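You operate a simulated robot arm through the tools that you are given. There is no shell and no other tool. Be economical: measure what you need, move in short steps, check, and stop when the job is done.

Carry out the task below with a simulated two-armed robot. There is one attempt and no reset: what you move stays moved.

Task
Turn the air temperature knob to 24. Then take the brown cap and put it on the green notebook. Then open the plates cupboard door, take the grey wedge and leave it on the bottom shelf of the plates cupboard, then shut the door. Then put the small grey tray on the top of the battery cabinet. Then open the black cabinet door c, take the blue cap and leave it on the upper shelf behind black cabinet door c, then shut the c. The order counts.
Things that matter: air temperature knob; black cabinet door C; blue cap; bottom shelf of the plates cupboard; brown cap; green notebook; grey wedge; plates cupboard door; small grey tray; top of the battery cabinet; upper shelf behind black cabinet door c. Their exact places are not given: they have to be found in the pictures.

The check looks at the end state, three seconds after you hand in, the way a careful person would. Anything else that was tipped, shoved, dropped, spilled or broken makes it a failure. A push-on lid holds only when it is set on centred and level and pressed home; a screw cap is set on level and turned clockwise until tight.

Robot
Two 7-joint arms with two-finger grippers on one trunk, on a base that drives. Base frame: it is fixed to the floor where the robot stands at the start and does not move with it; the origin is under the middle of the robot, x ahead of it, y to its left, z up. Lengths are in cm, angles in rad, forces in N, time in s.
The left shoulder is at the start at [7.8, 15.1, 88.8], the right one opposite. With the tool pointing down near the work surface each hand reaches from about 26 to 78 cm from the robot's upright axis, wherever it stands, measured 20 degrees to its own side. Places, roughly: air temperature knob [90, 0, 130]; black cabinet door C [-140, -250, 60]; blue cap (6x6x3 cm) [-70, 230, 80]; bottom shelf of the plates cupboard [-510, -780, 10]; brown cap (6x6x3 cm) [-60, 240, 80]; green notebook [75, -25, 100]; grey wedge (5x11x5 cm) [-830, -960, 80]; plates cupboard door [-530, -760, 50]; small grey tray (9x8x3 cm) [-780, -970, 80]; top of the battery cabinet (25x25 cm) [-556, -846, 46]; upper shelf behind black cabinet door c [-120, -270, 60]. Payload 2.54 kg a hand.
The TCP of each hand is the grasp point between the finger pads, 3 cm short of the fingertips. In the tool frame z runs along the fingers and y along their closing line. The gripper opens to 11.6 cm. The gripper's body begins 9.5 cm behind the TCP.
Orientation is told as [roll, pitch, yaw] about the base's x, y, z axes, in that order, counted from this pose: with the fingers straight down and closing along the base's y, the tool's x points along the base's -x, its y along +y and its z along -z.

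Tools
- The arms move only by the tool nudge_tool. It takes "left_series", "right_series" or both (then of equal length, played together; a hand with none holds still); each is a list of rows, each a list of 7 numbers: the shift along the base's x, y, z in units of 25 mm (1.0 is 25 mm), then the turn, a rotation vector about the base's x, y, z in units of 4 degrees (1.0 is 4 degrees), then the opening, from 0 (shut) to 1 (fully open). In form: [[tx, ty, tz, rx, ry, rz, hand], ...]. A call has 1 to 10 rows; each row shifts and turns the commanded pose from where the row before left it. A call with a number of a shift or a turn outside -1 to 1 is refused whole. Rows are played at 5 a second. More than 5 cm and 0.15 rad between two rows, or a gripper value outside its range, and nothing of the call is played. A pose out of reach is approached as far as the arm can. The call stops where the force on the tool passes 40 N (or 10 N more than at its start, if that is more) or the arm is blocked; 0.2 s more then pass. Each finger travels about 7.2 cm/s and halts on what it meets, pressing with about 41 N; the grip force reading is that of the motor and also rises with nothing between the fingers. The clock runs only during rows and for 0.2 s after the last one: add rows that do not move to give the fingers time. It gives the time, the measured TCP pose, the force on the tool (base axes), the opening and the grip force at its end, in the units of the frame above (readings bear some noise), with the torque about the TCP (base axes, N m) and any sound that the robot's microphone picked up.
- Cameras (640 x 400 px; columns grow to the right, rows downward): "scene" is now at [15.66, -0.49, 107.04]; the picture's right is [-0.06, -1.00, 0.00], its down [0.07, -0.00, -1.00] and it looks along [1.00, -0.06, 0.07] (base axes); focal length 286 px, centre (320, 200). "left" rides on the left gripper at [6.9, 1.5, -12.2] in its tool frame; the picture's right is [-0.22, 0.98, 0.00], its down [-0.83, -0.18, -0.53] and it looks along [-0.52, -0.11, 0.85] (tool axes); focal length 251 px, centre (320, 200). "right" rides on the right gripper at [6.9, -1.5, -12.2] in its tool frame; the picture's right is [0.21, 0.98, 0.00], its down [-0.83, 0.18, -0.53] and it looks along [-0.52, 0.11, 0.85] (tool axes); focal length 251 px, centre (320, 200).
- snapshot(camera): a new picture of that camera. The clock stands still meanwhile.
- slide_trunk(by): slides the trunk up (or, below 0, down) by that many cm; the arms and the scene camera ride with it, the base frame stays. It gives what a move gives, with no picture.
- steer(legs): drives the robot by 1 to 6 legs, each [ahead, left, turn to the left] in cm, cm and rad, along the robot's own axes; the way and the turn of a leg run together, so that a leg with both is an arc; at most 150 cm and 3.142 rad a leg. The arms and the cameras ride along, it lands a little off, and it stops where it bumps. It gives what a move gives.
- pan_tilt(pan, tilt): turns the head with the scene camera to pan (to the left, within 1.396 rad either way) and tilt (down, from -0.506 to 1.204), counted from straight ahead of the robot. It gives what a move gives.
- probe_pixels(camera, pixels): for up to 12 pixels [column, row] of the newest picture of that camera ("zoom" is the newest enlarged one), the place [x, y, z] in the base frame of the surface seen there, good to about 0.2 cm. The clock stands still meanwhile.
- close_up(camera, box): a new picture of the part [left, top, right, bottom] of that camera's present view, enlarged. The clock stands still meanwhile.
- job_done(): hands the job in; it is judged then, once.

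Go step by step. Measure first, check grasps and placings, and put right what went wrong. The budget is 131 turns and 146 pictures, counting those below and the enlarged ones. Unless the task says otherwise, let go and move clear before handing in, and close with one line.

The tools are called after ">>>" by a JSON object that holds its "op" and its "data". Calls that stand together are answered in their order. nudge_tool: Moves the arms, as the interface text tells. Its arguments: {"type":"object","properties":{"left_series":{"type":"array"},"right_series":{"type":"array"}},"required":[]} The other tools are called the same way: slide_trunk (by) slides the trunk up or down; steer (legs) drives the base; pan_tilt (pan, tilt) turns the head that bears the scene camera; snapshot (camera) takes a picture; probe_pixels (camera, pixels) gives the place of the surface under pixels of a picture; close_up (camera, box) takes an enlarged picture of a part of a camera's view; job_done () hands the job in.

At the start:

```text
time_s: 0.0
left_ee_pos: [31.01, 12.46, 100.03]
left_orientation: [-0.003, 0.0, 0.003]
left_force: [1.4, 0.0, 0.7]
left_moment: [0.01, 0.02, -0.02]
left_width: 11.59
left_grasp_force: 0.0
right_ee_pos: [36.96, -17.27, 100.03]
right_orientation: [0.002, 0.0, 0.0]
right_force: [0.4, -0.4, -0.4]
right_moment: [0.01, 0.01, -0.02]
right_width: 11.58
right_grasp_force: 0.1
trunk travel left (down, up): [-12.5, 16.4]
robot x, y, heading: [-0.03, -0.32, 0.006]
head pan, tilt: [-0.058, -0.072]
```

scene: 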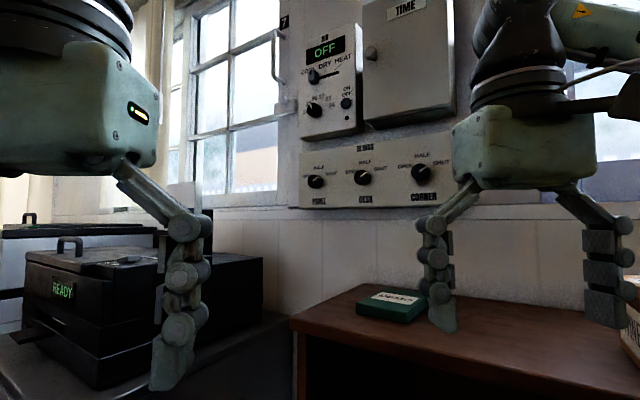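
right: 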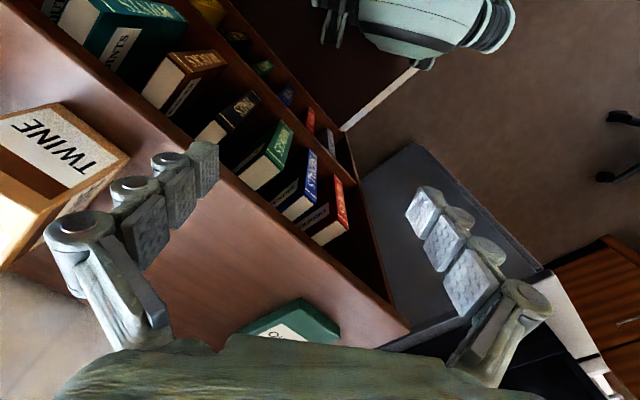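
left: 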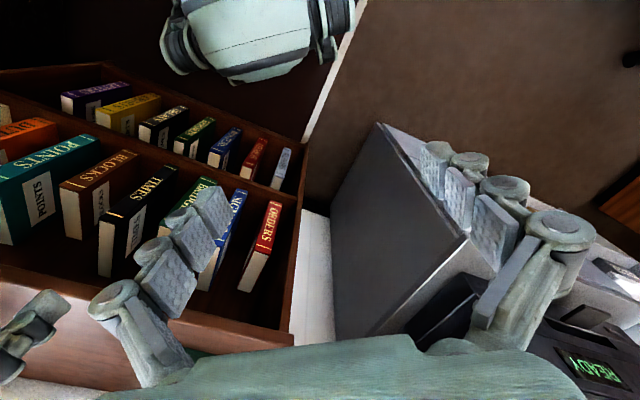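

The scene picture shows the panel with the OFF display around (325,50) and a knob near (313,110); I enlarge it to read the markings.

>>> {"op": "close_up", "data": {"camera": "scene", "box": [290, 20, 370, 140]}}

>>> {"op": "close_up", "data": {"camera": "scene", "box": [290, 80, 370, 130]}}

```text
3.33 times, centred on (330, 80) of scene
```

zoom: 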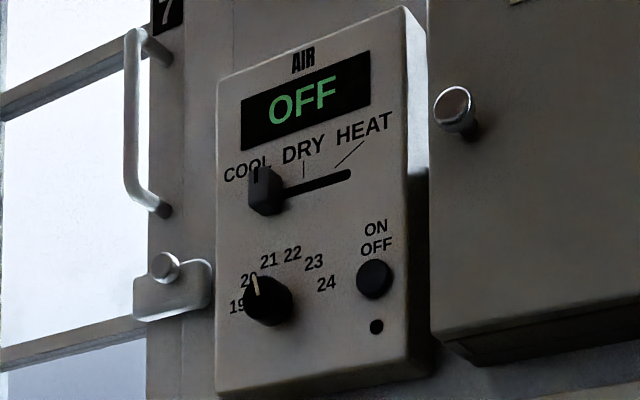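

```text
8.00 times, centred on (330, 105) of scene
```

zoom: 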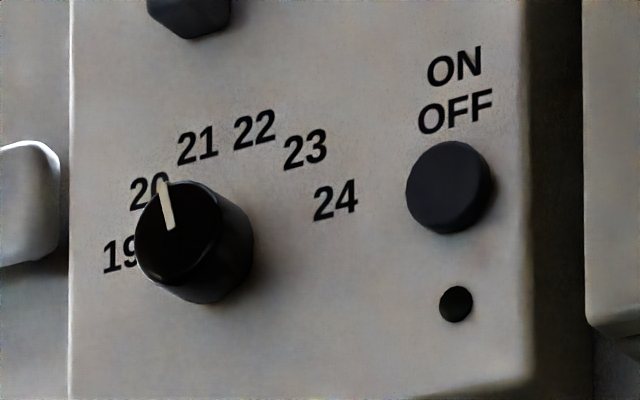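

The knob's pointer is near 20 and 24 is at the right. I measure the knob face, base, the labels and panel.

>>> {"op": "probe_pixels", "data": {"camera": "zoom", "pixels": [[175, 240], [168, 218], [163, 190], [245, 245], [335, 203], [305, 150], [254, 131], [197, 146], [108, 258], [448, 190], [180, 350], [150, 192]]}}

>>> {"op": "probe_pixels", "data": {"camera": "scene", "pixels": [[362, 120], [313, 76], [370, 110], [385, 308], [410, 295], [420, 312], [298, 103], [275, 50]]}}

```text
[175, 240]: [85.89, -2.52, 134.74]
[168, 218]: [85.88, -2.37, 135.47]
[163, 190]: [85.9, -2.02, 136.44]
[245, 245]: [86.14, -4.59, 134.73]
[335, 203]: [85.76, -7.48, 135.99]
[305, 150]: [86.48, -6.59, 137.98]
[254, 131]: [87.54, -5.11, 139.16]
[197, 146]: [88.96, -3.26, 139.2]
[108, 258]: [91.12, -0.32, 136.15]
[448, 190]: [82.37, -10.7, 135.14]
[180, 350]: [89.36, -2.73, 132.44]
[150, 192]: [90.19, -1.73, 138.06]
```

```text
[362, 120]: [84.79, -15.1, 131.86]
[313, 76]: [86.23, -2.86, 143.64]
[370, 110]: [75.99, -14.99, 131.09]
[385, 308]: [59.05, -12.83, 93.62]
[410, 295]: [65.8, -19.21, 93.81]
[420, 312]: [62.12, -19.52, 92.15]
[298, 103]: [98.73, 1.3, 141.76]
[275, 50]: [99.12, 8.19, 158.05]
```

The panel is vertical with its inward normal about (0.80,-0.60,0). The knob centre is at about u=-49.6, z=135.1, and its pointer is truly at 21 (-16°). 24 sits at +78°, so I need about 94° clockwise. I look down to see how much room there is to drive closer.

>>> {"op": "pan_tilt", "data": {"pan": 0, "tilt": 0.8}}

>>> {"op": "snapshot", "data": {"camera": "scene"}}

>>> {"op": "pan_tilt", "data": {"pan": 1.39, "tilt": 0.35}}

>>> {"op": "snapshot", "data": {"camera": "scene"}}

```text
time_s: 1.2
left_ee_pos: [30.88, 12.45, 100.11]
left_orientation: [-0.002, -0.001, 0.003]
left_force: [-0.3, -0.1, -0.2]
left_moment: [0.0, 0.02, 0.0]
left_width: 11.61
left_grasp_force: 0.2
right_ee_pos: [36.87, -17.4, 99.97]
right_orientation: [0.001, 0.0, 0.001]
right_force: [-1.1, 0.3, 0.3]
right_moment: [-0.02, 0.01, 0.0]
right_width: 11.61
right_grasp_force: 0.1
trunk travel left (down, up): [-12.5, 16.4]
robot x, y, heading: [-0.08, 0.05, -0.002]
head pan, tilt: [0.0, 0.799]
```

```text
140 pictures are left
```

scene: 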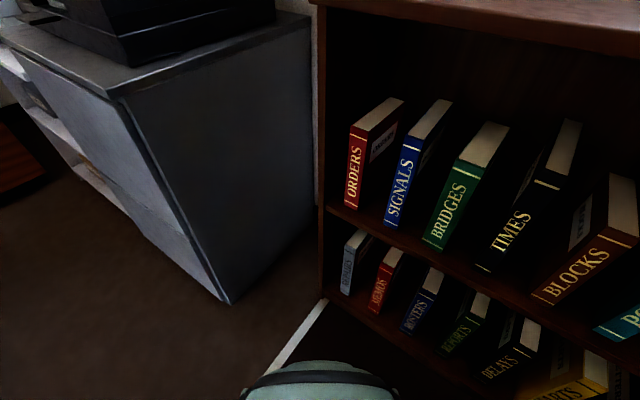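

```text
time_s: 2.7
left_ee_pos: [30.94, 12.68, 100.22]
left_orientation: [-0.004, 0.005, -0.001]
left_force: [3.6, 52.3, 50.4]
left_moment: [-5.84, 4.36, -4.05]
left_width: 11.57
left_grasp_force: 0.1
right_ee_pos: [36.82, -17.25, 99.94]
right_orientation: [0.001, 0.002, -0.001]
right_force: [0.2, 0.7, 0.1]
right_moment: [-0.01, 0.03, -0.01]
right_width: 11.6
right_grasp_force: 0.1
trunk travel left (down, up): [-12.5, 16.4]
robot x, y, heading: [0.16, -0.16, 0.001]
head pan, tilt: [1.389, 0.351]
```

```text
139 pictures are left
```

scene: 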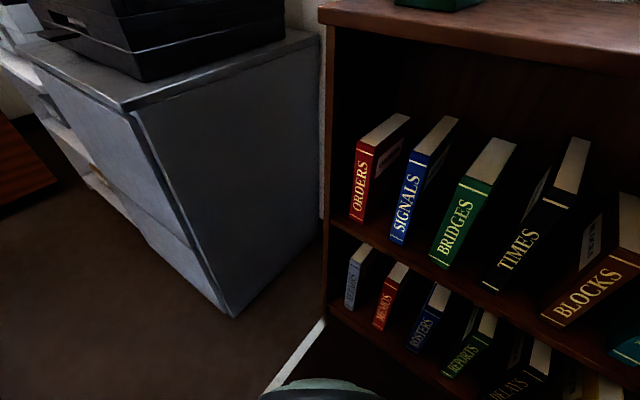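

The reading says pan 1.39, yet the picture hardly moved and the left arm reads about 50 N. I take another picture to see what's happening.

>>> {"op": "snapshot", "data": {"camera": "scene"}}

>>> {"op": "nudge_tool", "data": {"left_series": [[0, 0, 0, 0, 0, 0, 1]]}}

>>> {"op": "snapshot", "data": {"camera": "scene"}}

```text
138 pictures are left
```

scene: 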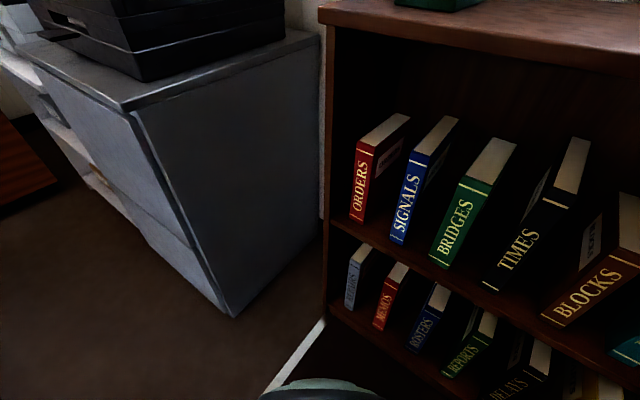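

```text
time_s: 3.1
left_ee_pos: [30.95, 12.77, 100.06]
left_orientation: [-0.003, 0.004, -0.001]
left_force: [3.7, 52.5, 50.3]
left_moment: [-5.87, 4.4, -4.05]
left_width: 11.6
left_grasp_force: 0.0
right_ee_pos: [36.92, -17.29, 100.1]
right_orientation: [0.001, 0.0, 0.001]
right_force: [0.0, 0.6, 0.0]
right_moment: [0.0, -0.01, -0.01]
right_width: 11.59
right_grasp_force: 0.1
trunk travel left (down, up): [-12.5, 16.4]
robot x, y, heading: [-0.57, 0.15, -0.002]
head pan, tilt: [1.389, 0.351]
```

```text
137 pictures are left
```

scene: 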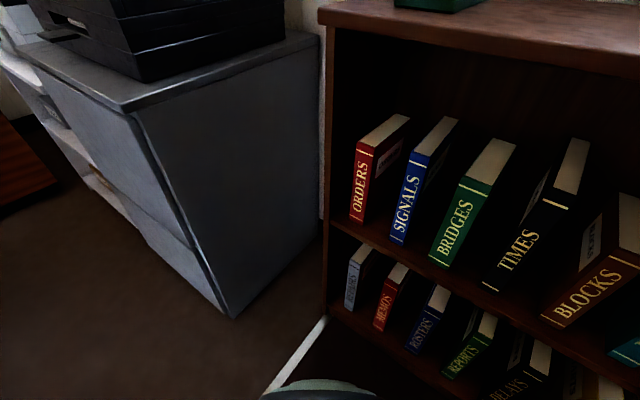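

The head seems to be jammed against the left arm. I probe the bookcase and cabinet from this picture, then pan back to centre.

>>> {"op": "probe_pixels", "data": {"camera": "scene", "pixels": [[325, 22], [480, 50], [600, 72], [330, 310], [232, 312], [125, 110], [315, 35], [395, 380], [40, 60], [60, 190]]}}

>>> {"op": "pan_tilt", "data": {"pan": 0, "tilt": 0.3}}

>>> {"op": "snapshot", "data": {"camera": "scene"}}

```text
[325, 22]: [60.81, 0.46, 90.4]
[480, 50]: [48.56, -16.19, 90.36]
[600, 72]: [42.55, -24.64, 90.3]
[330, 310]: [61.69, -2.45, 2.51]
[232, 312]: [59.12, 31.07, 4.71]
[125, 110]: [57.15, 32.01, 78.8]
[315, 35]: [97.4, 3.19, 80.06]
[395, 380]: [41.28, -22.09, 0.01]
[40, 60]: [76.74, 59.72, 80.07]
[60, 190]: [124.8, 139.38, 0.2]
```

```text
time_s: 4.6
left_ee_pos: [30.99, 12.37, 99.87]
left_orientation: [0.0, 0.001, 0.001]
left_force: [-0.2, 0.7, 0.0]
left_moment: [0.0, 0.01, 0.04]
left_width: 11.62
left_grasp_force: 0.0
right_ee_pos: [36.89, -17.3, 99.97]
right_orientation: [0.0, 0.0, 0.0]
right_force: [0.6, 0.3, 0.1]
right_moment: [0.04, 0.04, 0.0]
right_width: 11.64
right_grasp_force: 0.1
trunk travel left (down, up): [-12.5, 16.4]
robot x, y, heading: [0.15, 0.04, -0.001]
head pan, tilt: [0.0, 0.3]
```

```text
136 pictures are left
```

scene: 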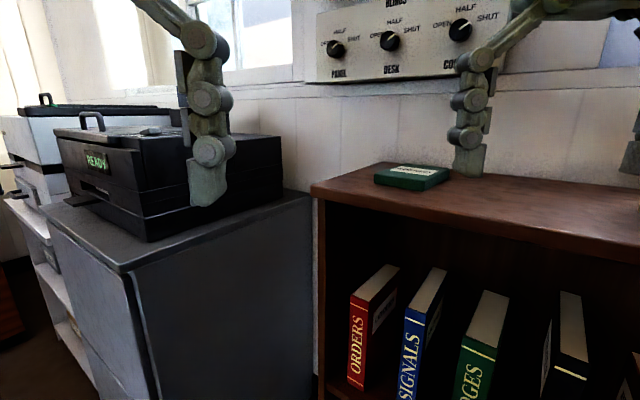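

In room axes (inward D=(0.8,-0.6), right R=(-0.6,-0.8)), the bookcase front is at D≈48, its left end at R≈-37, and the grey cabinet corner at D≈26, R≈-60. The knob is at D=70, R=-49.6. I raise the trunk, turn to face the panel and sidestep left.

>>> {"op": "slide_trunk", "data": {"by": 16}}

>>> {"op": "steer", "data": {"legs": [[0, 0, -0.6435], [2, 35, 0]]}}

>>> {"op": "pan_tilt", "data": {"pan": 0.1, "tilt": 0}}

>>> {"op": "snapshot", "data": {"camera": "scene"}}

```text
time_s: 6.5
left_ee_pos: [30.96, 12.47, 115.98]
left_orientation: [-0.002, 0.0, 0.002]
left_force: [0.1, 0.4, -1.1]
left_moment: [-0.01, -0.01, -0.01]
left_width: 11.61
left_grasp_force: 0.0
right_ee_pos: [36.88, -17.2, 115.98]
right_orientation: [0.002, 0.001, 0.001]
right_force: [-0.1, -0.1, 0.3]
right_moment: [0.04, 0.02, 0.0]
right_width: 11.59
right_grasp_force: 0.0
trunk travel left (down, up): [-28.5, 0.4]
robot x, y, heading: [0.02, 0.09, 0.001]
head pan, tilt: [0.0, 0.3]
```

```text
time_s: 12.2
left_ee_pos: [55.03, 18.04, 115.91]
left_orientation: [-0.002, 0.001, -0.646]
left_force: [0.3, -0.1, 0.6]
left_moment: [0.02, -0.01, -0.01]
left_width: 11.59
left_grasp_force: 0.0
right_ee_pos: [41.82, -9.17, 115.96]
right_orientation: [0.001, -0.001, -0.65]
right_force: [0.7, -0.4, 0.3]
right_moment: [0.0, 0.0, 0.01]
right_width: 11.6
right_grasp_force: 0.1
trunk travel left (down, up): [-28.5, 0.4]
robot x, y, heading: [23.0, 26.74, -0.653]
head pan, tilt: [0.0, 0.3]
```

```text
time_s: 13.0
left_ee_pos: [55.08, 18.05, 116.03]
left_orientation: [-0.001, -0.001, -0.647]
left_force: [1.3, 0.4, -0.1]
left_moment: [-0.01, 0.02, 0.03]
left_width: 11.6
left_grasp_force: 0.0
right_ee_pos: [41.84, -9.25, 115.95]
right_orientation: [0.0, -0.001, -0.651]
right_force: [-0.2, 0.3, -0.7]
right_moment: [-0.02, -0.02, 0.01]
right_width: 11.6
right_grasp_force: 0.0
trunk travel left (down, up): [-28.5, 0.4]
robot x, y, heading: [22.6, 26.87, -0.649]
head pan, tilt: [0.099, 0.0]
```

```text
135 pictures are left
```

scene: 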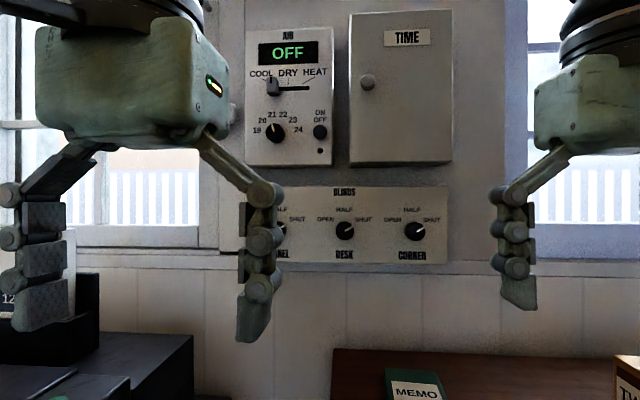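

>>> {"op": "close_up", "data": {"camera": "scene", "box": [245, 95, 335, 155]}}

```text
6.67 times, centred on (290, 125) of scene
```

zoom: 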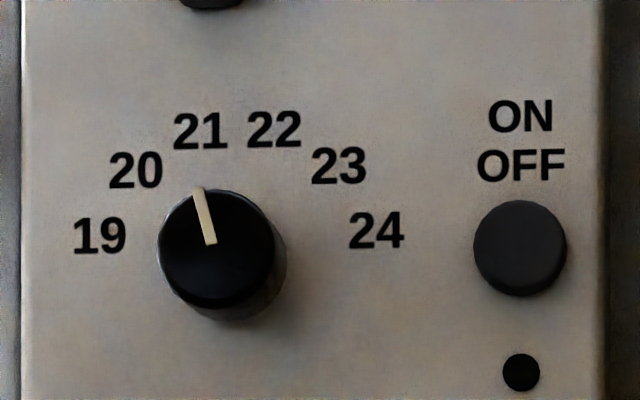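

The picture confirms the pointer is at 21. I probe precisely: knob face centre (215,248), its tip and the labels.

>>> {"op": "probe_pixels", "data": {"camera": "zoom", "pixels": [[215, 250], [211, 238], [200, 195], [165, 250], [268, 250], [217, 297], [376, 230], [100, 236], [338, 166], [520, 248], [420, 330], [60, 330]]}}

>>> {"op": "snapshot", "data": {"camera": "left"}}

```text
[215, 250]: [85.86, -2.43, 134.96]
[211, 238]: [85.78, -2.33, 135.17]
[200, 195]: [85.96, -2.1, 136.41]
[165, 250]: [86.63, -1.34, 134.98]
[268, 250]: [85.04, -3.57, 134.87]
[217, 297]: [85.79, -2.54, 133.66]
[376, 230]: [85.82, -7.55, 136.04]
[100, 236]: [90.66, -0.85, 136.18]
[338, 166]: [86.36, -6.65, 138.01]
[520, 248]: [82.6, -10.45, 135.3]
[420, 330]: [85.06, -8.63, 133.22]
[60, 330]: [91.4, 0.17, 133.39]
```

```text
133 pictures are left
```

left: 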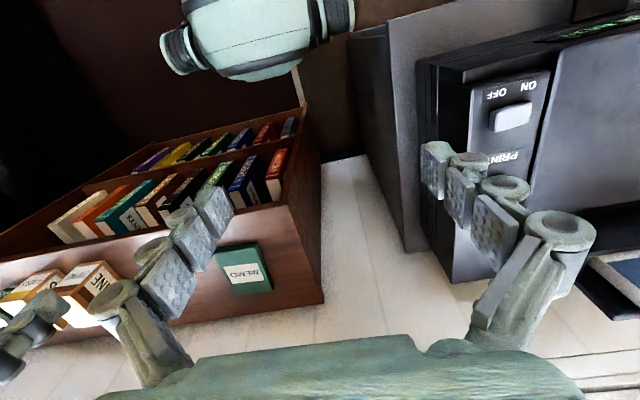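

The knob face centre is (85.85,-2.45,135.0), with 21 at -15° and 24 at +75°, so the turn is 90° clockwise. I pitch the left hand level towards the panel while moving forward and up.

>>> {"op": "nudge_tool", "data": {"left_series": [[0.47, -0.3, 0.42, -0.75, -1, 0, 0.5], [0.47, -0.3, 0.42, -0.75, -1, 0, 0.5], [0.47, -0.3, 0.42, -0.75, -1, 0, 0.5], [0.47, -0.3, 0.42, -0.75, -1, 0, 0.5], [0.47, -0.3, 0.42, -0.75, -1, 0, 0.5], [0.47, -0.3, 0.42, -0.75, -1, 0, 0.5], [0.47, -0.3, 0.42, -0.75, -1, 0, 0.5], [0.47, -0.3, 0.42, -0.75, -1, 0, 0.5], [0.47, -0.3, 0.42, -0.75, -1, 0, 0.5], [0.47, -0.3, 0.42, -0.75, -1, 0, 0.5]]}}

>>> {"op": "nudge_tool", "data": {"left_series": [[0.47, -0.3, 0.42, -0.75, -1, 0, 0.5], [0.47, -0.3, 0.42, -0.75, -1, 0, 0.5], [0.47, -0.3, 0.42, -0.75, -1, 0, 0.5], [0.47, -0.3, 0.42, -0.75, -1, 0, 0.5], [0.47, -0.3, 0.42, -0.75, -1, 0, 0.5], [0.47, -0.3, 0.42, -0.75, -1, 0, 0.5], [0.47, -0.3, 0.42, -0.75, -1, 0, 0.5], [0.47, -0.3, 0.42, -0.75, -1, 0, 0.5]]}}

>>> {"op": "snapshot", "data": {"camera": "scene"}}

```text
time_s: 15.2
left_ee_pos: [66.94, 10.59, 126.44]
left_orientation: [0.004, -0.873, -0.651]
left_force: [0.3, -1.0, 0.0]
left_moment: [0.05, -0.01, 0.03]
left_width: 5.8
left_grasp_force: 0.0
right_ee_pos: [41.79, -9.23, 115.97]
right_orientation: [0.002, 0.0, -0.651]
right_force: [-0.2, 0.4, 0.4]
right_moment: [-0.01, -0.01, -0.03]
right_width: 11.58
right_grasp_force: 0.0
trunk travel left (down, up): [-28.5, 0.4]
robot x, y, heading: [22.71, 26.7, -0.647]
head pan, tilt: [0.099, 0.0]
```

```text
time_s: 17.0
left_ee_pos: [76.27, 4.62, 134.85]
left_orientation: [1.837, -1.565, -2.482]
left_force: [0.8, 0.1, -0.3]
left_moment: [0.01, -0.04, 0.0]
left_width: 5.79
left_grasp_force: 0.1
right_ee_pos: [41.87, -9.08, 116.06]
right_orientation: [0.003, 0.001, -0.649]
right_force: [1.1, 0.4, 0.2]
right_moment: [-0.03, 0.01, -0.01]
right_width: 11.6
right_grasp_force: 0.1
trunk travel left (down, up): [-28.5, 0.4]
robot x, y, heading: [22.67, 26.68, -0.651]
head pan, tilt: [0.099, 0.0]
```

```text
132 pictures are left
```

scene: 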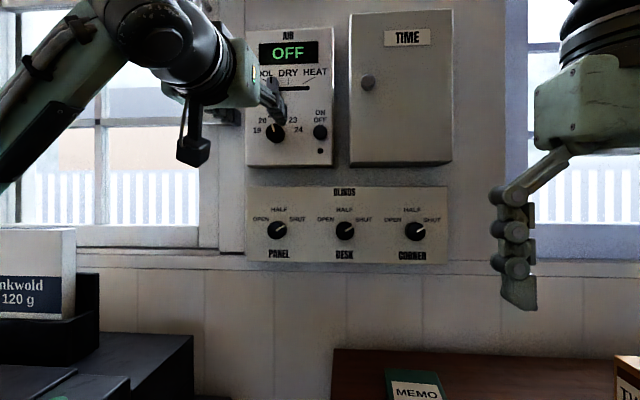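

The hand is level at D=58.2, R=-49.5, in line with the knob. I pre-turn it 45° anticlockwise and check with the wrist camera.

>>> {"op": "nudge_tool", "data": {"left_series": [[0, 0, 0.01, -1, 0.75, 0, 0.5], [0, 0, 0.01, -1, 0.75, 0, 0.5], [0, 0, 0.01, -1, 0.75, 0, 0.5], [0, 0, 0.01, -1, 0.75, 0, 0.5], [0, 0, 0.01, -1, 0.75, 0, 0.5], [0, 0, 0.01, -1, 0.75, 0, 0.5], [0, 0, 0.01, -1, 0.75, 0, 0.5], [0, 0, 0.0, -1, 0.75, 0, 0.5], [0, 0, 0, -1, 0.75, 0, 0.5]]}}

>>> {"op": "nudge_tool", "data": {"left_series": [[0.7, -0.52, 0, 0, 0, 0, 0.5], [0.7, -0.52, 0, 0, 0, 0, 0.5]]}}

>>> {"op": "snapshot", "data": {"camera": "left"}}

>>> {"op": "close_up", "data": {"camera": "scene", "box": [215, 65, 345, 165]}}

```text
time_s: 19.0
left_ee_pos: [76.33, 4.57, 135.01]
left_orientation: [-1.569, -0.787, 0.927]
left_force: [0.2, 0.4, -0.2]
left_moment: [-0.04, 0.02, -0.02]
left_width: 5.82
left_grasp_force: 0.1
right_ee_pos: [41.63, -9.12, 115.92]
right_orientation: [0.003, 0.0, -0.65]
right_force: [-0.4, 0.2, 0.3]
right_moment: [0.03, 0.0, -0.01]
right_width: 11.62
right_grasp_force: 0.1
trunk travel left (down, up): [-28.5, 0.4]
robot x, y, heading: [22.55, 27.06, -0.649]
head pan, tilt: [0.099, 0.0]
```

```text
time_s: 19.6
left_ee_pos: [79.83, 2.1, 135.1]
left_orientation: [-1.574, -0.791, 0.93]
left_force: [0.0, -0.1, -0.4]
left_moment: [-0.05, 0.02, -0.03]
left_width: 5.79
left_grasp_force: 0.1
right_ee_pos: [41.66, -9.2, 116.06]
right_orientation: [0.002, -0.001, -0.651]
right_force: [0.0, -0.6, -0.4]
right_moment: [0.06, -0.04, -0.02]
right_width: 11.6
right_grasp_force: 0.0
trunk travel left (down, up): [-28.5, 0.4]
robot x, y, heading: [22.68, 26.87, -0.648]
head pan, tilt: [0.099, 0.0]
```

```text
131 pictures are left
```

left: 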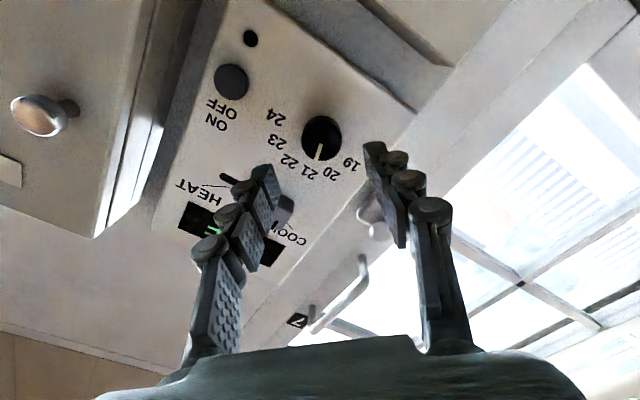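

```text
4.00 times, centred on (280, 115) of scene
```

zoom: 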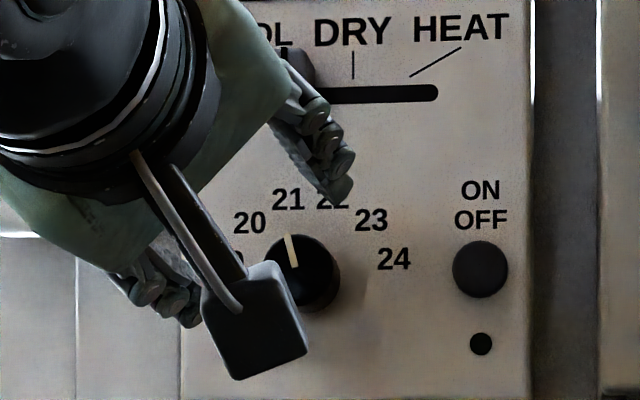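

The fingers straddle the line to the knob (u=-49.58, z=135.1), tilted the right way. I advance about 7.2 cm and close.

>>> {"op": "nudge_tool", "data": {"left_series": [[0.576, -0.432, 0, 0, 0, 0, 0.5], [0.576, -0.432, 0, 0, 0, 0, 0.5], [0.576, -0.432, 0, 0, 0, 0, 0.5], [0.576, -0.432, 0, 0, 0, 0, 0.5], [0, 0, 0, 0, 0, 0, 0.5]]}}

>>> {"op": "nudge_tool", "data": {"left_series": [[0, 0, 0, 0, 0, 0, 0], [0, 0, 0, 0, 0, 0, 0], [0, 0, 0, 0, 0, 0, 0], [0, 0, 0, 0, 0, 0, 0]]}}

>>> {"op": "snapshot", "data": {"camera": "left"}}

```text
time_s: 20.8
left_ee_pos: [85.52, -2.21, 135.04]
left_orientation: [-1.572, -0.789, 0.928]
left_force: [-0.4, -0.1, 0.1]
left_moment: [-0.01, -0.01, 0.0]
left_width: 5.79
left_grasp_force: 0.1
right_ee_pos: [41.76, -9.15, 116.06]
right_orientation: [0.002, 0.0, -0.651]
right_force: [-0.1, -0.4, 0.2]
right_moment: [-0.03, -0.01, 0.01]
right_width: 11.62
right_grasp_force: 0.0
trunk travel left (down, up): [-28.5, 0.4]
robot x, y, heading: [22.54, 26.84, -0.65]
head pan, tilt: [0.099, 0.0]
```

```text
time_s: 21.8
left_ee_pos: [85.67, -2.11, 134.98]
left_orientation: [-1.57, -0.789, 0.926]
left_force: [-2.3, 2.6, -7.2]
left_moment: [0.09, 0.09, 0.05]
left_width: 3.25
left_grasp_force: 45.0
right_ee_pos: [41.66, -9.16, 116.08]
right_orientation: [0.0, 0.0, -0.65]
right_force: [-0.3, 0.2, 0.6]
right_moment: [0.0, 0.0, 0.01]
right_width: 11.63
right_grasp_force: 0.2
trunk travel left (down, up): [-28.5, 0.4]
robot x, y, heading: [22.74, 27.3, -0.648]
head pan, tilt: [0.099, 0.0]
```

```text
129 pictures are left
```

left: 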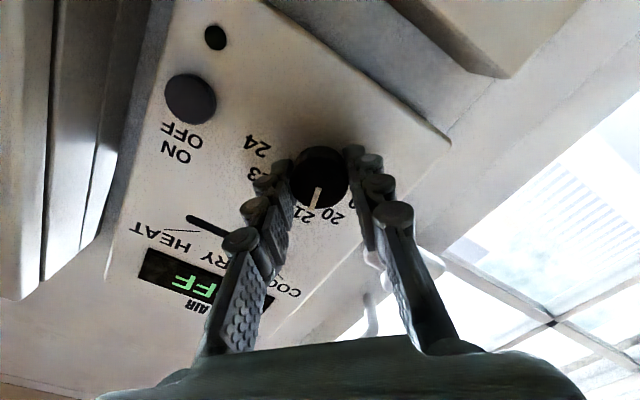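

Gripped at width 3.25. I turn 90° clockwise about the inward axis in 18 rows of 5°, keeping the hand shut.

>>> {"op": "nudge_tool", "data": {"left_series": [[0, 0, 0, 1, -0.75, 0, 0], [0, 0, 0, 1, -0.75, 0, 0], [0, 0, 0, 1, -0.75, 0, 0], [0, 0, 0, 1, -0.75, 0, 0], [0, 0, 0, 1, -0.75, 0, 0], [0, 0, 0, 1, -0.75, 0, 0], [0, 0, 0, 1, -0.75, 0, 0], [0, 0, 0, 1, -0.75, 0, 0], [0, 0, 0, 1, -0.75, 0, 0]]}}

>>> {"op": "nudge_tool", "data": {"left_series": [[0, 0, 0, 1, -0.75, 0, 0], [0, 0, 0, 1, -0.75, 0, 0], [0, 0, 0, 1, -0.75, 0, 0], [0, 0, 0, 1, -0.75, 0, 0], [0, 0, 0, 1, -0.75, 0, 0], [0, 0, 0, 1, -0.75, 0, 0], [0, 0, 0, 1, -0.75, 0, 0], [0, 0, 0, 1, -0.75, 0, 0], [0, 0, 0, 1, -0.75, 0, 0]]}}

>>> {"op": "snapshot", "data": {"camera": "left"}}

```text
time_s: 23.5
left_ee_pos: [85.55, -2.31, 135.02]
left_orientation: [-1.582, -1.401, 0.945]
left_force: [-4.6, 5.1, -4.2]
left_moment: [-0.41, -0.58, 0.25]
left_width: 3.27
left_grasp_force: 44.9
right_ee_pos: [41.66, -9.37, 116.0]
right_orientation: [0.001, -0.001, -0.653]
right_force: [-0.4, 0.0, 0.4]
right_moment: [-0.03, 0.02, 0.0]
right_width: 11.57
right_grasp_force: 0.0
trunk travel left (down, up): [-28.5, 0.4]
robot x, y, heading: [22.63, 26.4, -0.649]
head pan, tilt: [0.099, 0.0]
stopped in row 8 (left hand): the force on the tool passed its limit at 46 N (the readings are from after the stop); the commanded pose is now the measured one
```

```text
time_s: 25.5
left_ee_pos: [85.51, -2.2, 135.07]
left_orientation: [1.58, -0.953, -2.219]
left_force: [-10.8, -5.7, -14.5]
left_moment: [0.57, 0.79, 0.21]
left_width: 3.22
left_grasp_force: 45.1
right_ee_pos: [41.71, -9.29, 115.85]
right_orientation: [0.003, 0.002, -0.652]
right_force: [0.0, -1.0, -0.1]
right_moment: [-0.01, 0.01, -0.05]
right_width: 11.59
right_grasp_force: 0.1
trunk travel left (down, up): [-28.5, 0.4]
robot x, y, heading: [22.75, 26.96, -0.65]
head pan, tilt: [0.099, 0.0]
```

```text
128 pictures are left
```

left: 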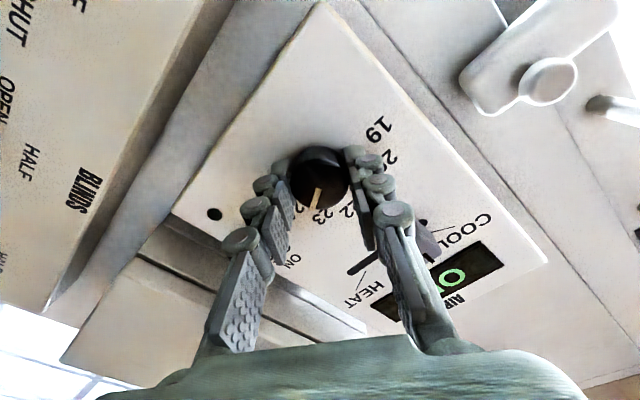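

The hand has turned about 80° and the knob followed, since the pointer sits at the same place between the fingers. I turn 10° more.

>>> {"op": "nudge_tool", "data": {"left_series": [[0, 0, 0, 1, -0.75, 0, 0], [0, 0, 0, 1, -0.75, 0, 0], [0, 0, 0, 0, 0, 0, 0]]}}

>>> {"op": "close_up", "data": {"camera": "left", "box": [240, 120, 400, 240]}}

```text
time_s: 26.3
left_ee_pos: [85.48, -2.14, 134.92]
left_orientation: [1.575, -0.779, -2.219]
left_force: [-12.7, 1.0, -22.0]
left_moment: [0.3, 0.43, -0.01]
left_width: 3.25
left_grasp_force: 45.4
right_ee_pos: [41.55, -9.44, 115.86]
right_orientation: [0.004, 0.0, -0.651]
right_force: [-0.3, -0.3, 0.9]
right_moment: [-0.01, -0.02, -0.01]
right_width: 11.58
right_grasp_force: 0.1
trunk travel left (down, up): [-28.5, 0.4]
robot x, y, heading: [22.67, 27.06, -0.65]
head pan, tilt: [0.099, 0.0]
```

```text
3.33 times, centred on (320, 180) of left
```

zoom: 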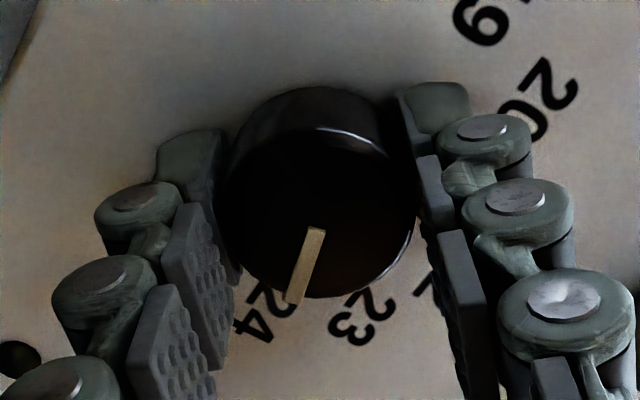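

The pointer now seems to face 24. I open, back straight off 10 cm and inspect.

>>> {"op": "nudge_tool", "data": {"left_series": [[0, 0, 0, 0, 0, 0, 0.5], [0, 0, 0, 0, 0, 0, 0.5], [-0.7, 0.52, 0, 0, 0, 0, 0.5], [-0.7, 0.52, 0, 0, 0, 0, 0.5], [-0.7, 0.52, 0, 0, 0, 0, 0.5], [-0.7, 0.52, 0, 0, 0, 0, 0.5], [-0.7, 0.52, 0, 0, 0, 0, 0.5]]}}

>>> {"op": "close_up", "data": {"camera": "scene", "box": [245, 95, 335, 155]}}

>>> {"op": "close_up", "data": {"camera": "left", "box": [220, 40, 420, 180]}}

```text
time_s: 27.9
left_ee_pos: [76.89, 4.62, 135.04]
left_orientation: [1.582, -0.782, -2.221]
left_force: [0.6, 0.5, 0.2]
left_moment: [0.01, 0.04, -0.05]
left_width: 5.82
left_grasp_force: 0.0
right_ee_pos: [41.66, -9.24, 116.08]
right_orientation: [0.002, -0.001, -0.65]
right_force: [-0.1, 0.4, 0.0]
right_moment: [-0.01, -0.03, 0.02]
right_width: 11.63
right_grasp_force: 0.1
trunk travel left (down, up): [-28.5, 0.4]
robot x, y, heading: [22.59, 26.96, -0.651]
head pan, tilt: [0.099, 0.0]
```

```text
6.67 times, centred on (290, 125) of scene
```

zoom: 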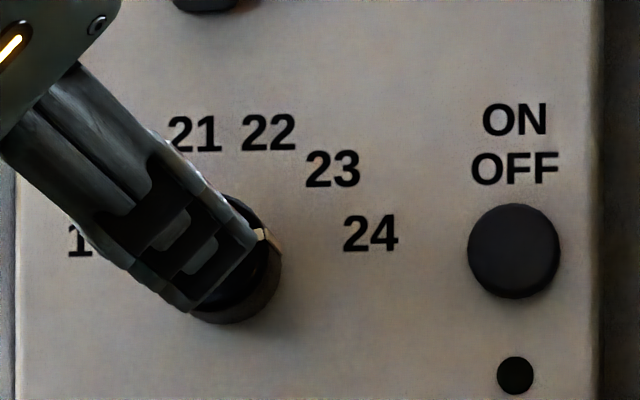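

```text
2.86 times, centred on (320, 110) of left
```

zoom: 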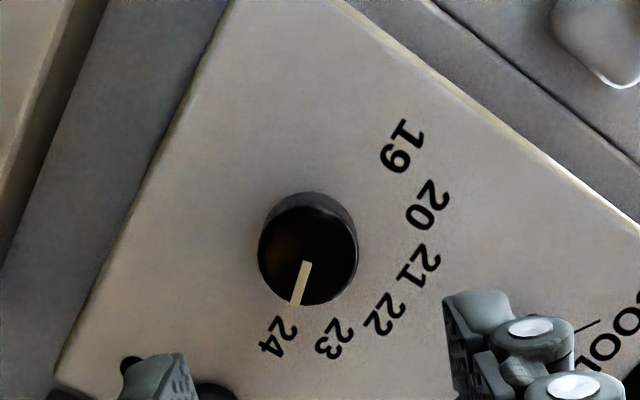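

I probe the pointer ends (297,301) and (305,266) and the knob centre to get the angle.

>>> {"op": "probe_pixels", "data": {"camera": "zoom", "pixels": [[297, 300], [305, 267], [308, 255], [279, 338]]}}

```text
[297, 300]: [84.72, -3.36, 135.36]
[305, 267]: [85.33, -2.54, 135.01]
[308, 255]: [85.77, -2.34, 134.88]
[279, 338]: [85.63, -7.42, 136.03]
```

The pointer angle is 75.8°, so the knob is on 24. I bring the left hand back to its carrying pose.

>>> {"op": "nudge_tool", "data": {"left_series": [[-0.2, 0.15, 0, -1, 0.75, 0, 0.5], [0, 0, 0, -1, 0.75, 0, 0.5], [0, 0, 0, -1, 0.75, 0, 0.5], [0, 0, 0, -1, 0.75, 0, 0.5], [0, 0, 0, -1, 0.75, 0, 0.5], [0, 0, 0, -1, 0.75, 0, 0.5], [0, 0, 0, -1, 0.75, 0, 0.5], [0, 0, 0, -1, 0.75, 0, 0.5], [0, 0, 0, -1, 0.75, 0, 0.5]]}}

>>> {"op": "nudge_tool", "data": {"left_series": [[-0.47, 0.3, -0.42, 0.75, 1, 0, 1], [-0.47, 0.3, -0.42, 0.75, 1, 0, 1], [-0.47, 0.3, -0.42, 0.75, 1, 0, 1], [-0.47, 0.3, -0.42, 0.75, 1, 0, 1], [-0.47, 0.3, -0.42, 0.75, 1, 0, 1], [-0.47, 0.3, -0.42, 0.75, 1, 0, 1], [-0.47, 0.3, -0.42, 0.75, 1, 0, 1], [-0.47, 0.3, -0.42, 0.75, 1, 0, 1], [-0.47, 0.3, -0.42, 0.75, 1, 0, 1]]}}

>>> {"op": "nudge_tool", "data": {"left_series": [[-0.47, 0.3, -0.42, 0.75, 1, 0, 1], [-0.47, 0.3, -0.42, 0.75, 1, 0, 1], [-0.47, 0.3, -0.42, 0.75, 1, 0, 1], [-0.47, 0.3, -0.42, 0.75, 1, 0, 1], [-0.47, 0.3, -0.42, 0.75, 1, 0, 1], [-0.47, 0.3, -0.42, 0.75, 1, 0, 1], [-0.47, 0.3, -0.42, 0.75, 1, 0, 1], [-0.47, 0.3, -0.42, 0.75, 1, 0, 1], [-0.47, 0.3, -0.42, 0.75, 1, 0, 1]]}}

>>> {"op": "pan_tilt", "data": {"pan": 0, "tilt": 0.7}}

>>> {"op": "snapshot", "data": {"camera": "scene"}}

```text
time_s: 29.9
left_ee_pos: [76.4, 4.96, 135.1]
left_orientation: [2.853, -1.566, 2.791]
left_force: [0.8, 0.1, 0.2]
left_moment: [0.01, 0.0, 0.01]
left_width: 5.81
left_grasp_force: 0.1
right_ee_pos: [41.58, -9.3, 116.07]
right_orientation: [0.002, 0.001, -0.651]
right_force: [0.0, -0.3, 0.5]
right_moment: [0.03, 0.03, -0.02]
right_width: 11.59
right_grasp_force: 0.1
trunk travel left (down, up): [-28.5, 0.4]
robot x, y, heading: [22.32, 26.47, -0.652]
head pan, tilt: [0.099, 0.0]
```

```text
time_s: 31.9
left_ee_pos: [65.77, 11.63, 125.66]
left_orientation: [0.008, -0.788, -0.647]
left_force: [0.4, -1.1, 0.8]
left_moment: [0.02, 0.03, 0.01]
left_width: 11.58
left_grasp_force: 0.1
right_ee_pos: [41.58, -9.22, 116.07]
right_orientation: [0.003, -0.001, -0.648]
right_force: [-0.7, -0.1, 0.2]
right_moment: [0.01, 0.0, 0.01]
right_width: 11.6
right_grasp_force: 0.0
trunk travel left (down, up): [-28.5, 0.4]
robot x, y, heading: [22.87, 26.58, -0.653]
head pan, tilt: [0.099, 0.0]
```

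```text
time_s: 33.9
left_ee_pos: [55.09, 18.42, 116.15]
left_orientation: [0.004, -0.002, -0.646]
left_force: [0.2, 0.4, -0.9]
left_moment: [-0.01, 0.04, 0.0]
left_width: 11.6
left_grasp_force: 0.0
right_ee_pos: [41.68, -9.22, 116.02]
right_orientation: [0.002, 0.0, -0.653]
right_force: [0.9, -1.2, 0.0]
right_moment: [0.02, -0.02, 0.02]
right_width: 11.61
right_grasp_force: 0.1
trunk travel left (down, up): [-28.5, 0.4]
robot x, y, heading: [22.74, 26.55, -0.653]
head pan, tilt: [0.099, 0.0]
```

```text
time_s: 35.0
left_ee_pos: [55.17, 18.42, 116.1]
left_orientation: [0.007, -0.004, -0.644]
left_force: [38.0, -4.0, -27.5]
left_moment: [-0.92, 3.72, -1.78]
left_width: 11.6
left_grasp_force: 0.1
right_ee_pos: [41.66, -9.29, 116.01]
right_orientation: [0.001, -0.001, -0.65]
right_force: [0.2, -0.9, 0.0]
right_moment: [0.0, 0.01, -0.02]
right_width: 11.59
right_grasp_force: 0.0
trunk travel left (down, up): [-28.5, 0.4]
robot x, y, heading: [22.66, 26.89, -0.654]
head pan, tilt: [0.0, 0.7]
```

```text
124 pictures are left
```

scene: 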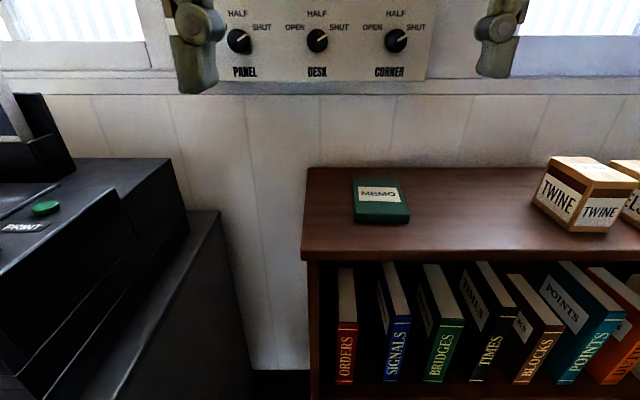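

The head touches the left arm again at this tilt, so I'll keep the tilt small. I measure the notebook here first, then tilt back up.

>>> {"op": "probe_pixels", "data": {"camera": "scene", "pixels": [[354, 182], [401, 182], [407, 213], [357, 213], [380, 195], [305, 172], [303, 250], [540, 200]]}}

>>> {"op": "pan_tilt", "data": {"pan": 0, "tilt": 0.2}}

```text
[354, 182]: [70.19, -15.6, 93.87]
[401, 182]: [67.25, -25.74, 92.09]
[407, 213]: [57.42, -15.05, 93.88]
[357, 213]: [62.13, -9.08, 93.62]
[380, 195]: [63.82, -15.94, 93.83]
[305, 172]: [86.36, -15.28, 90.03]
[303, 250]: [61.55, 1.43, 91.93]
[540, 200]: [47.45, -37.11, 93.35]
```

```text
time_s: 35.9
left_ee_pos: [54.99, 18.43, 116.27]
left_orientation: [0.004, -0.007, -0.648]
left_force: [-1.2, 0.1, -0.3]
left_moment: [-0.02, 0.02, 0.01]
left_width: 11.6
left_grasp_force: 0.0
right_ee_pos: [41.65, -9.25, 115.94]
right_orientation: [-0.001, -0.001, -0.65]
right_force: [0.1, 0.3, -0.4]
right_moment: [-0.03, 0.0, -0.02]
right_width: 11.61
right_grasp_force: 0.0
trunk travel left (down, up): [-28.5, 0.4]
robot x, y, heading: [22.97, 26.95, -0.653]
head pan, tilt: [0.0, 0.201]
```

The notebook top is centred at (63.9,-15.3), z=93.85, about 8x10.5 cm. I go back to the free starting area and turn to face the caps.

>>> {"op": "steer", "data": {"legs": [[-20, -30, 0], [0, 0, 2.5]]}}

>>> {"op": "snapshot", "data": {"camera": "scene"}}

```text
time_s: 45.4
left_ee_pos: [-31.86, 41.63, 116.16]
left_orientation: [0.005, -0.005, 1.853]
left_force: [-1.3, 0.4, -0.2]
left_moment: [0.02, -0.02, 0.0]
left_width: 11.62
left_grasp_force: 0.0
right_ee_pos: [-4.73, 55.94, 115.95]
right_orientation: [0.001, 0.001, 1.85]
right_force: [0.1, 0.1, -0.3]
right_moment: [0.04, 0.01, -0.01]
right_width: 11.61
right_grasp_force: 0.0
trunk travel left (down, up): [-28.5, 0.4]
robot x, y, heading: [-11.17, 15.46, 1.85]
head pan, tilt: [0.0, 0.201]
```

```text
123 pictures are left
```

scene: 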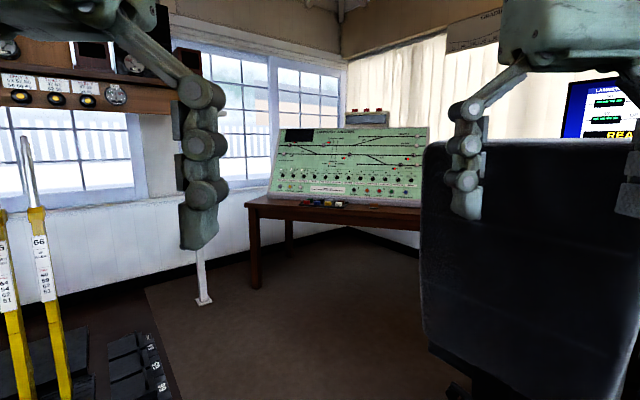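

A desk with a track panel stands ahead, with small objects at (305-345,203). I enlarge and probe.

>>> {"op": "close_up", "data": {"camera": "scene", "box": [240, 180, 420, 230]}}

>>> {"op": "probe_pixels", "data": {"camera": "scene", "pixels": [[425, 300], [450, 380], [150, 290], [205, 300], [255, 280], [250, 202], [418, 215], [350, 350], [250, 350], [130, 330], [430, 150], [640, 330]]}}

```text
3.56 times, centred on (330, 205) of scene
```

zoom: 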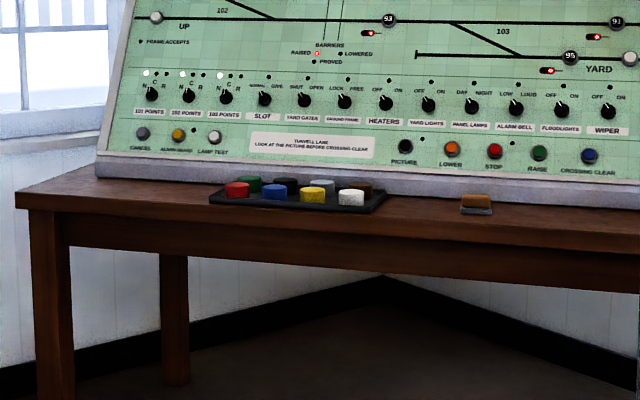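

```text
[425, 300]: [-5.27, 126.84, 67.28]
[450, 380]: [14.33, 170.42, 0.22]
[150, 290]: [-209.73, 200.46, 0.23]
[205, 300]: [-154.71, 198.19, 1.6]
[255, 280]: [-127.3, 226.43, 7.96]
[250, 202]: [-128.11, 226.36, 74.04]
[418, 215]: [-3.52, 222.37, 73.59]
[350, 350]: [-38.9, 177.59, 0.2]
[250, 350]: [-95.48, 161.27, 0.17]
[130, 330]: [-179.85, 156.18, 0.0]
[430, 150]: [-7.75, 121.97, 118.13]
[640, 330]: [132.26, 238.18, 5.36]
```

The tray holds 8 caps: red, blue, yellow and white in front, green, black, grey and brown behind. I probe them.

>>> {"op": "probe_pixels", "data": {"camera": "zoom", "pixels": [[236, 188], [276, 190], [313, 193], [351, 197], [250, 181], [286, 182], [323, 184], [357, 186], [15, 200], [630, 230], [630, 195], [110, 170]]}}

```text
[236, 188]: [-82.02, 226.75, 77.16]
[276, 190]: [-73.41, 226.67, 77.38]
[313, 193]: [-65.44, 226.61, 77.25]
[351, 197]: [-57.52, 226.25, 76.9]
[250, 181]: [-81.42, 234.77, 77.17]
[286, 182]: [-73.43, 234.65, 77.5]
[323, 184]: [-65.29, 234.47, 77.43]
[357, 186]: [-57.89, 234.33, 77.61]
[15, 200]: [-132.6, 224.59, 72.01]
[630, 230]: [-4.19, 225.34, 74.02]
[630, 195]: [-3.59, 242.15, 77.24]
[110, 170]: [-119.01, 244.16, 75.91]
```

Caps stand in a grid of 8 cm pitch; the brown one is the rear right at (-58,235), the blue one front second at (-73.4,227). I drive to stand in front of the desk, clear of the chair on the right.

>>> {"op": "steer", "data": {"legs": [[30, 45, 0], [0, 0, -0.279], [130, 14, 0]]}}

>>> {"op": "pan_tilt", "data": {"pan": 0, "tilt": 0.5}}

>>> {"op": "snapshot", "data": {"camera": "scene"}}

```text
time_s: 57.4
left_ee_pos: [-89.73, 193.77, 116.2]
left_orientation: [0.006, -0.005, 1.572]
left_force: [-0.1, -0.5, -0.8]
left_moment: [-0.02, 0.0, -0.02]
left_width: 11.56
left_grasp_force: 0.1
right_ee_pos: [-59.5, 199.88, 115.89]
right_orientation: [0.002, 0.002, 1.566]
right_force: [0.3, 0.0, 0.1]
right_moment: [0.01, -0.01, 0.01]
right_width: 11.59
right_grasp_force: 0.1
trunk travel left (down, up): [-28.5, 0.4]
robot x, y, heading: [-77.09, 163.16, 1.566]
head pan, tilt: [0.0, 0.201]
```

```text
time_s: 58.2
left_ee_pos: [-89.7, 193.79, 116.14]
left_orientation: [0.006, -0.005, 1.573]
left_force: [0.4, 0.3, -0.3]
left_moment: [0.0, 0.03, 0.01]
left_width: 11.6
left_grasp_force: 0.0
right_ee_pos: [-59.48, 199.89, 116.1]
right_orientation: [0.004, 0.001, 1.566]
right_force: [0.3, 0.0, -0.3]
right_moment: [0.03, 0.02, 0.0]
right_width: 11.6
right_grasp_force: 0.1
trunk travel left (down, up): [-28.5, 0.4]
robot x, y, heading: [-77.29, 163.32, 1.566]
head pan, tilt: [0.0, 0.499]
```

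```text
121 pictures are left
```

scene: 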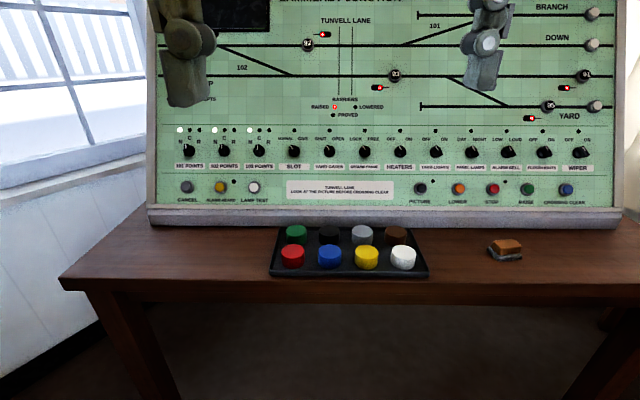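

>>> {"op": "close_up", "data": {"camera": "scene", "box": [250, 180, 450, 290]}}

```text
3.20 times, centred on (350, 235) of scene
```

zoom: 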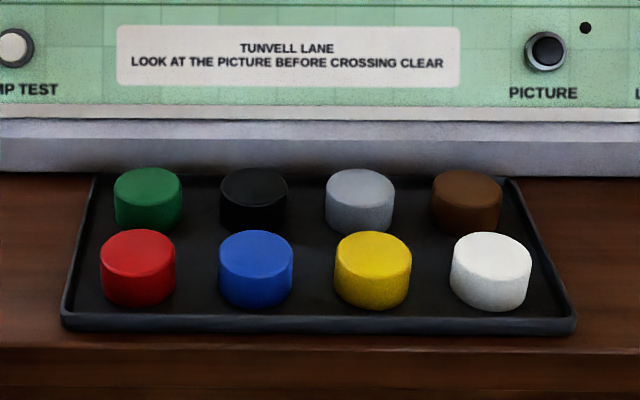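

The caps are round with more gap than I thought. I probe tops and edges of brown and blue, the tray floor and the panel.

>>> {"op": "probe_pixels", "data": {"camera": "zoom", "pixels": [[467, 188], [435, 188], [500, 188], [467, 173], [467, 204], [256, 248], [222, 248], [290, 248], [256, 233], [256, 264], [200, 290], [467, 118]]}}

>>> {"op": "probe_pixels", "data": {"camera": "scene", "pixels": [[395, 222], [395, 190], [395, 120], [395, 40], [428, 275], [300, 277]]}}

```text
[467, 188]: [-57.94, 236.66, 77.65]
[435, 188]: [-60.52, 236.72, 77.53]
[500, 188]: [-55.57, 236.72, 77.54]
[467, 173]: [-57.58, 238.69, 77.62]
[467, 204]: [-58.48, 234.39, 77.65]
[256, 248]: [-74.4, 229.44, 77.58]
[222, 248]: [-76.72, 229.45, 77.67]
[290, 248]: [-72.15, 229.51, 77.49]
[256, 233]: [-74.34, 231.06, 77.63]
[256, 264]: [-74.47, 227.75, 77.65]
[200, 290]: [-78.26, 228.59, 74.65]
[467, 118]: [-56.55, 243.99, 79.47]
```

```text
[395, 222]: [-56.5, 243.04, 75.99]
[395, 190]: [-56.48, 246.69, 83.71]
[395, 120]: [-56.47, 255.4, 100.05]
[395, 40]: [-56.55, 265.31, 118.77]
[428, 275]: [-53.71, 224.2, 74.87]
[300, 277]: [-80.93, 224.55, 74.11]
```

Brown: centre (-58.0,236.6), top 77.6, about 5 cm across. I lower the trunk 24 cm and drive 14 cm closer.

>>> {"op": "slide_trunk", "data": {"by": -22}}

>>> {"op": "steer", "data": {"legs": [[14, 0, 0]]}}

>>> {"op": "snapshot", "data": {"camera": "right"}}

```text
time_s: 60.5
left_ee_pos: [-89.59, 193.79, 94.15]
left_orientation: [0.005, -0.005, 1.571]
left_force: [0.3, -0.2, 0.6]
left_moment: [-0.01, 0.02, 0.0]
left_width: 11.61
left_grasp_force: 0.1
right_ee_pos: [-59.53, 199.71, 94.18]
right_orientation: [0.002, -0.001, 1.567]
right_force: [-0.2, 0.8, 0.3]
right_moment: [-0.01, 0.01, 0.03]
right_width: 11.61
right_grasp_force: 0.1
trunk travel left (down, up): [-6.5, 22.4]
robot x, y, heading: [-77.05, 163.1, 1.57]
head pan, tilt: [0.0, 0.499]
```

```text
time_s: 61.8
left_ee_pos: [-89.82, 207.28, 94.32]
left_orientation: [0.005, -0.003, 1.575]
left_force: [0.4, -0.2, 0.0]
left_moment: [0.01, -0.04, -0.03]
left_width: 11.6
left_grasp_force: 0.1
right_ee_pos: [-59.7, 213.53, 94.0]
right_orientation: [0.002, 0.0, 1.573]
right_force: [0.4, -0.2, -0.3]
right_moment: [0.0, 0.05, 0.01]
right_width: 11.61
right_grasp_force: 0.0
trunk travel left (down, up): [-6.5, 22.4]
robot x, y, heading: [-76.87, 176.67, 1.572]
head pan, tilt: [0.0, 0.499]
```

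```text
119 pictures are left
```

right: 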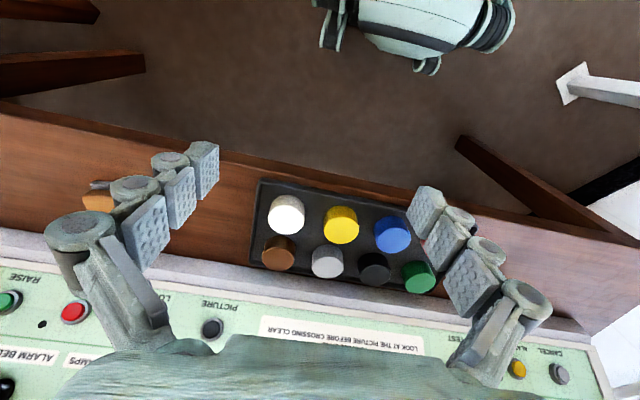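

I move the right hand over the brown cap while turning it about 40°, opening reduced, staying above the caps.

>>> {"op": "nudge_tool", "data": {"right_series": [[0.068, 0.92, -0.3, 0, 0, 1, 0.8], [0.068, 0.92, -0.3, 0, 0, 1, 0.8], [0.068, 0.92, -0.3, 0, 0, 1, 0.8], [0.068, 0.92, -0.3, 0, 0, 1, 0.8], [0.068, 0.92, -0.3, 0, 0, 1, 0.8], [0.068, 0.92, -0.3, 0, 0, 1, 0.8], [0.068, 0.92, -0.3, 0, 0, 1, 0.8], [0.068, 0.92, -0.3, 0, 0, 1, 0.8], [0.068, 0.92, -0.3, 0, 0, 1, 0.8], [0.068, 0.92, -0.3, 0, 0, 1, 0.8]]}}

>>> {"op": "snapshot", "data": {"camera": "right"}}

>>> {"op": "snapshot", "data": {"camera": "scene"}}

```text
time_s: 64.0
left_ee_pos: [-89.8, 207.26, 94.22]
left_orientation: [0.005, -0.006, 1.576]
left_force: [-0.5, 0.5, 0.4]
left_moment: [-0.04, -0.02, 0.02]
left_width: 11.62
left_grasp_force: 0.0
right_ee_pos: [-59.21, 234.69, 85.9]
right_orientation: [-0.001, -0.002, 2.269]
right_force: [-0.1, -0.1, -1.6]
right_moment: [0.03, 0.03, 0.0]
right_width: 9.3
right_grasp_force: 0.0
right hand out of reach, approached as far as the arm can: row 10
trunk travel left (down, up): [-6.5, 22.4]
robot x, y, heading: [-76.89, 176.4, 1.573]
head pan, tilt: [0.0, 0.499]
```

```text
118 pictures are left
```

right: 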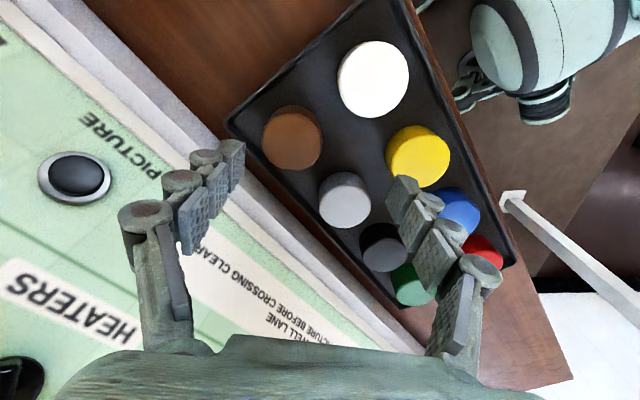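

```text
117 pictures are left
```

scene: 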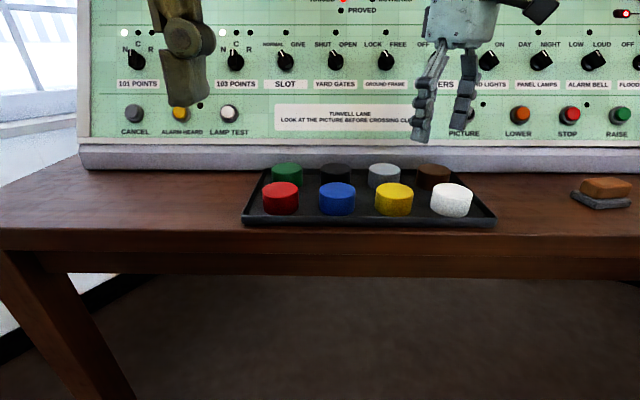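

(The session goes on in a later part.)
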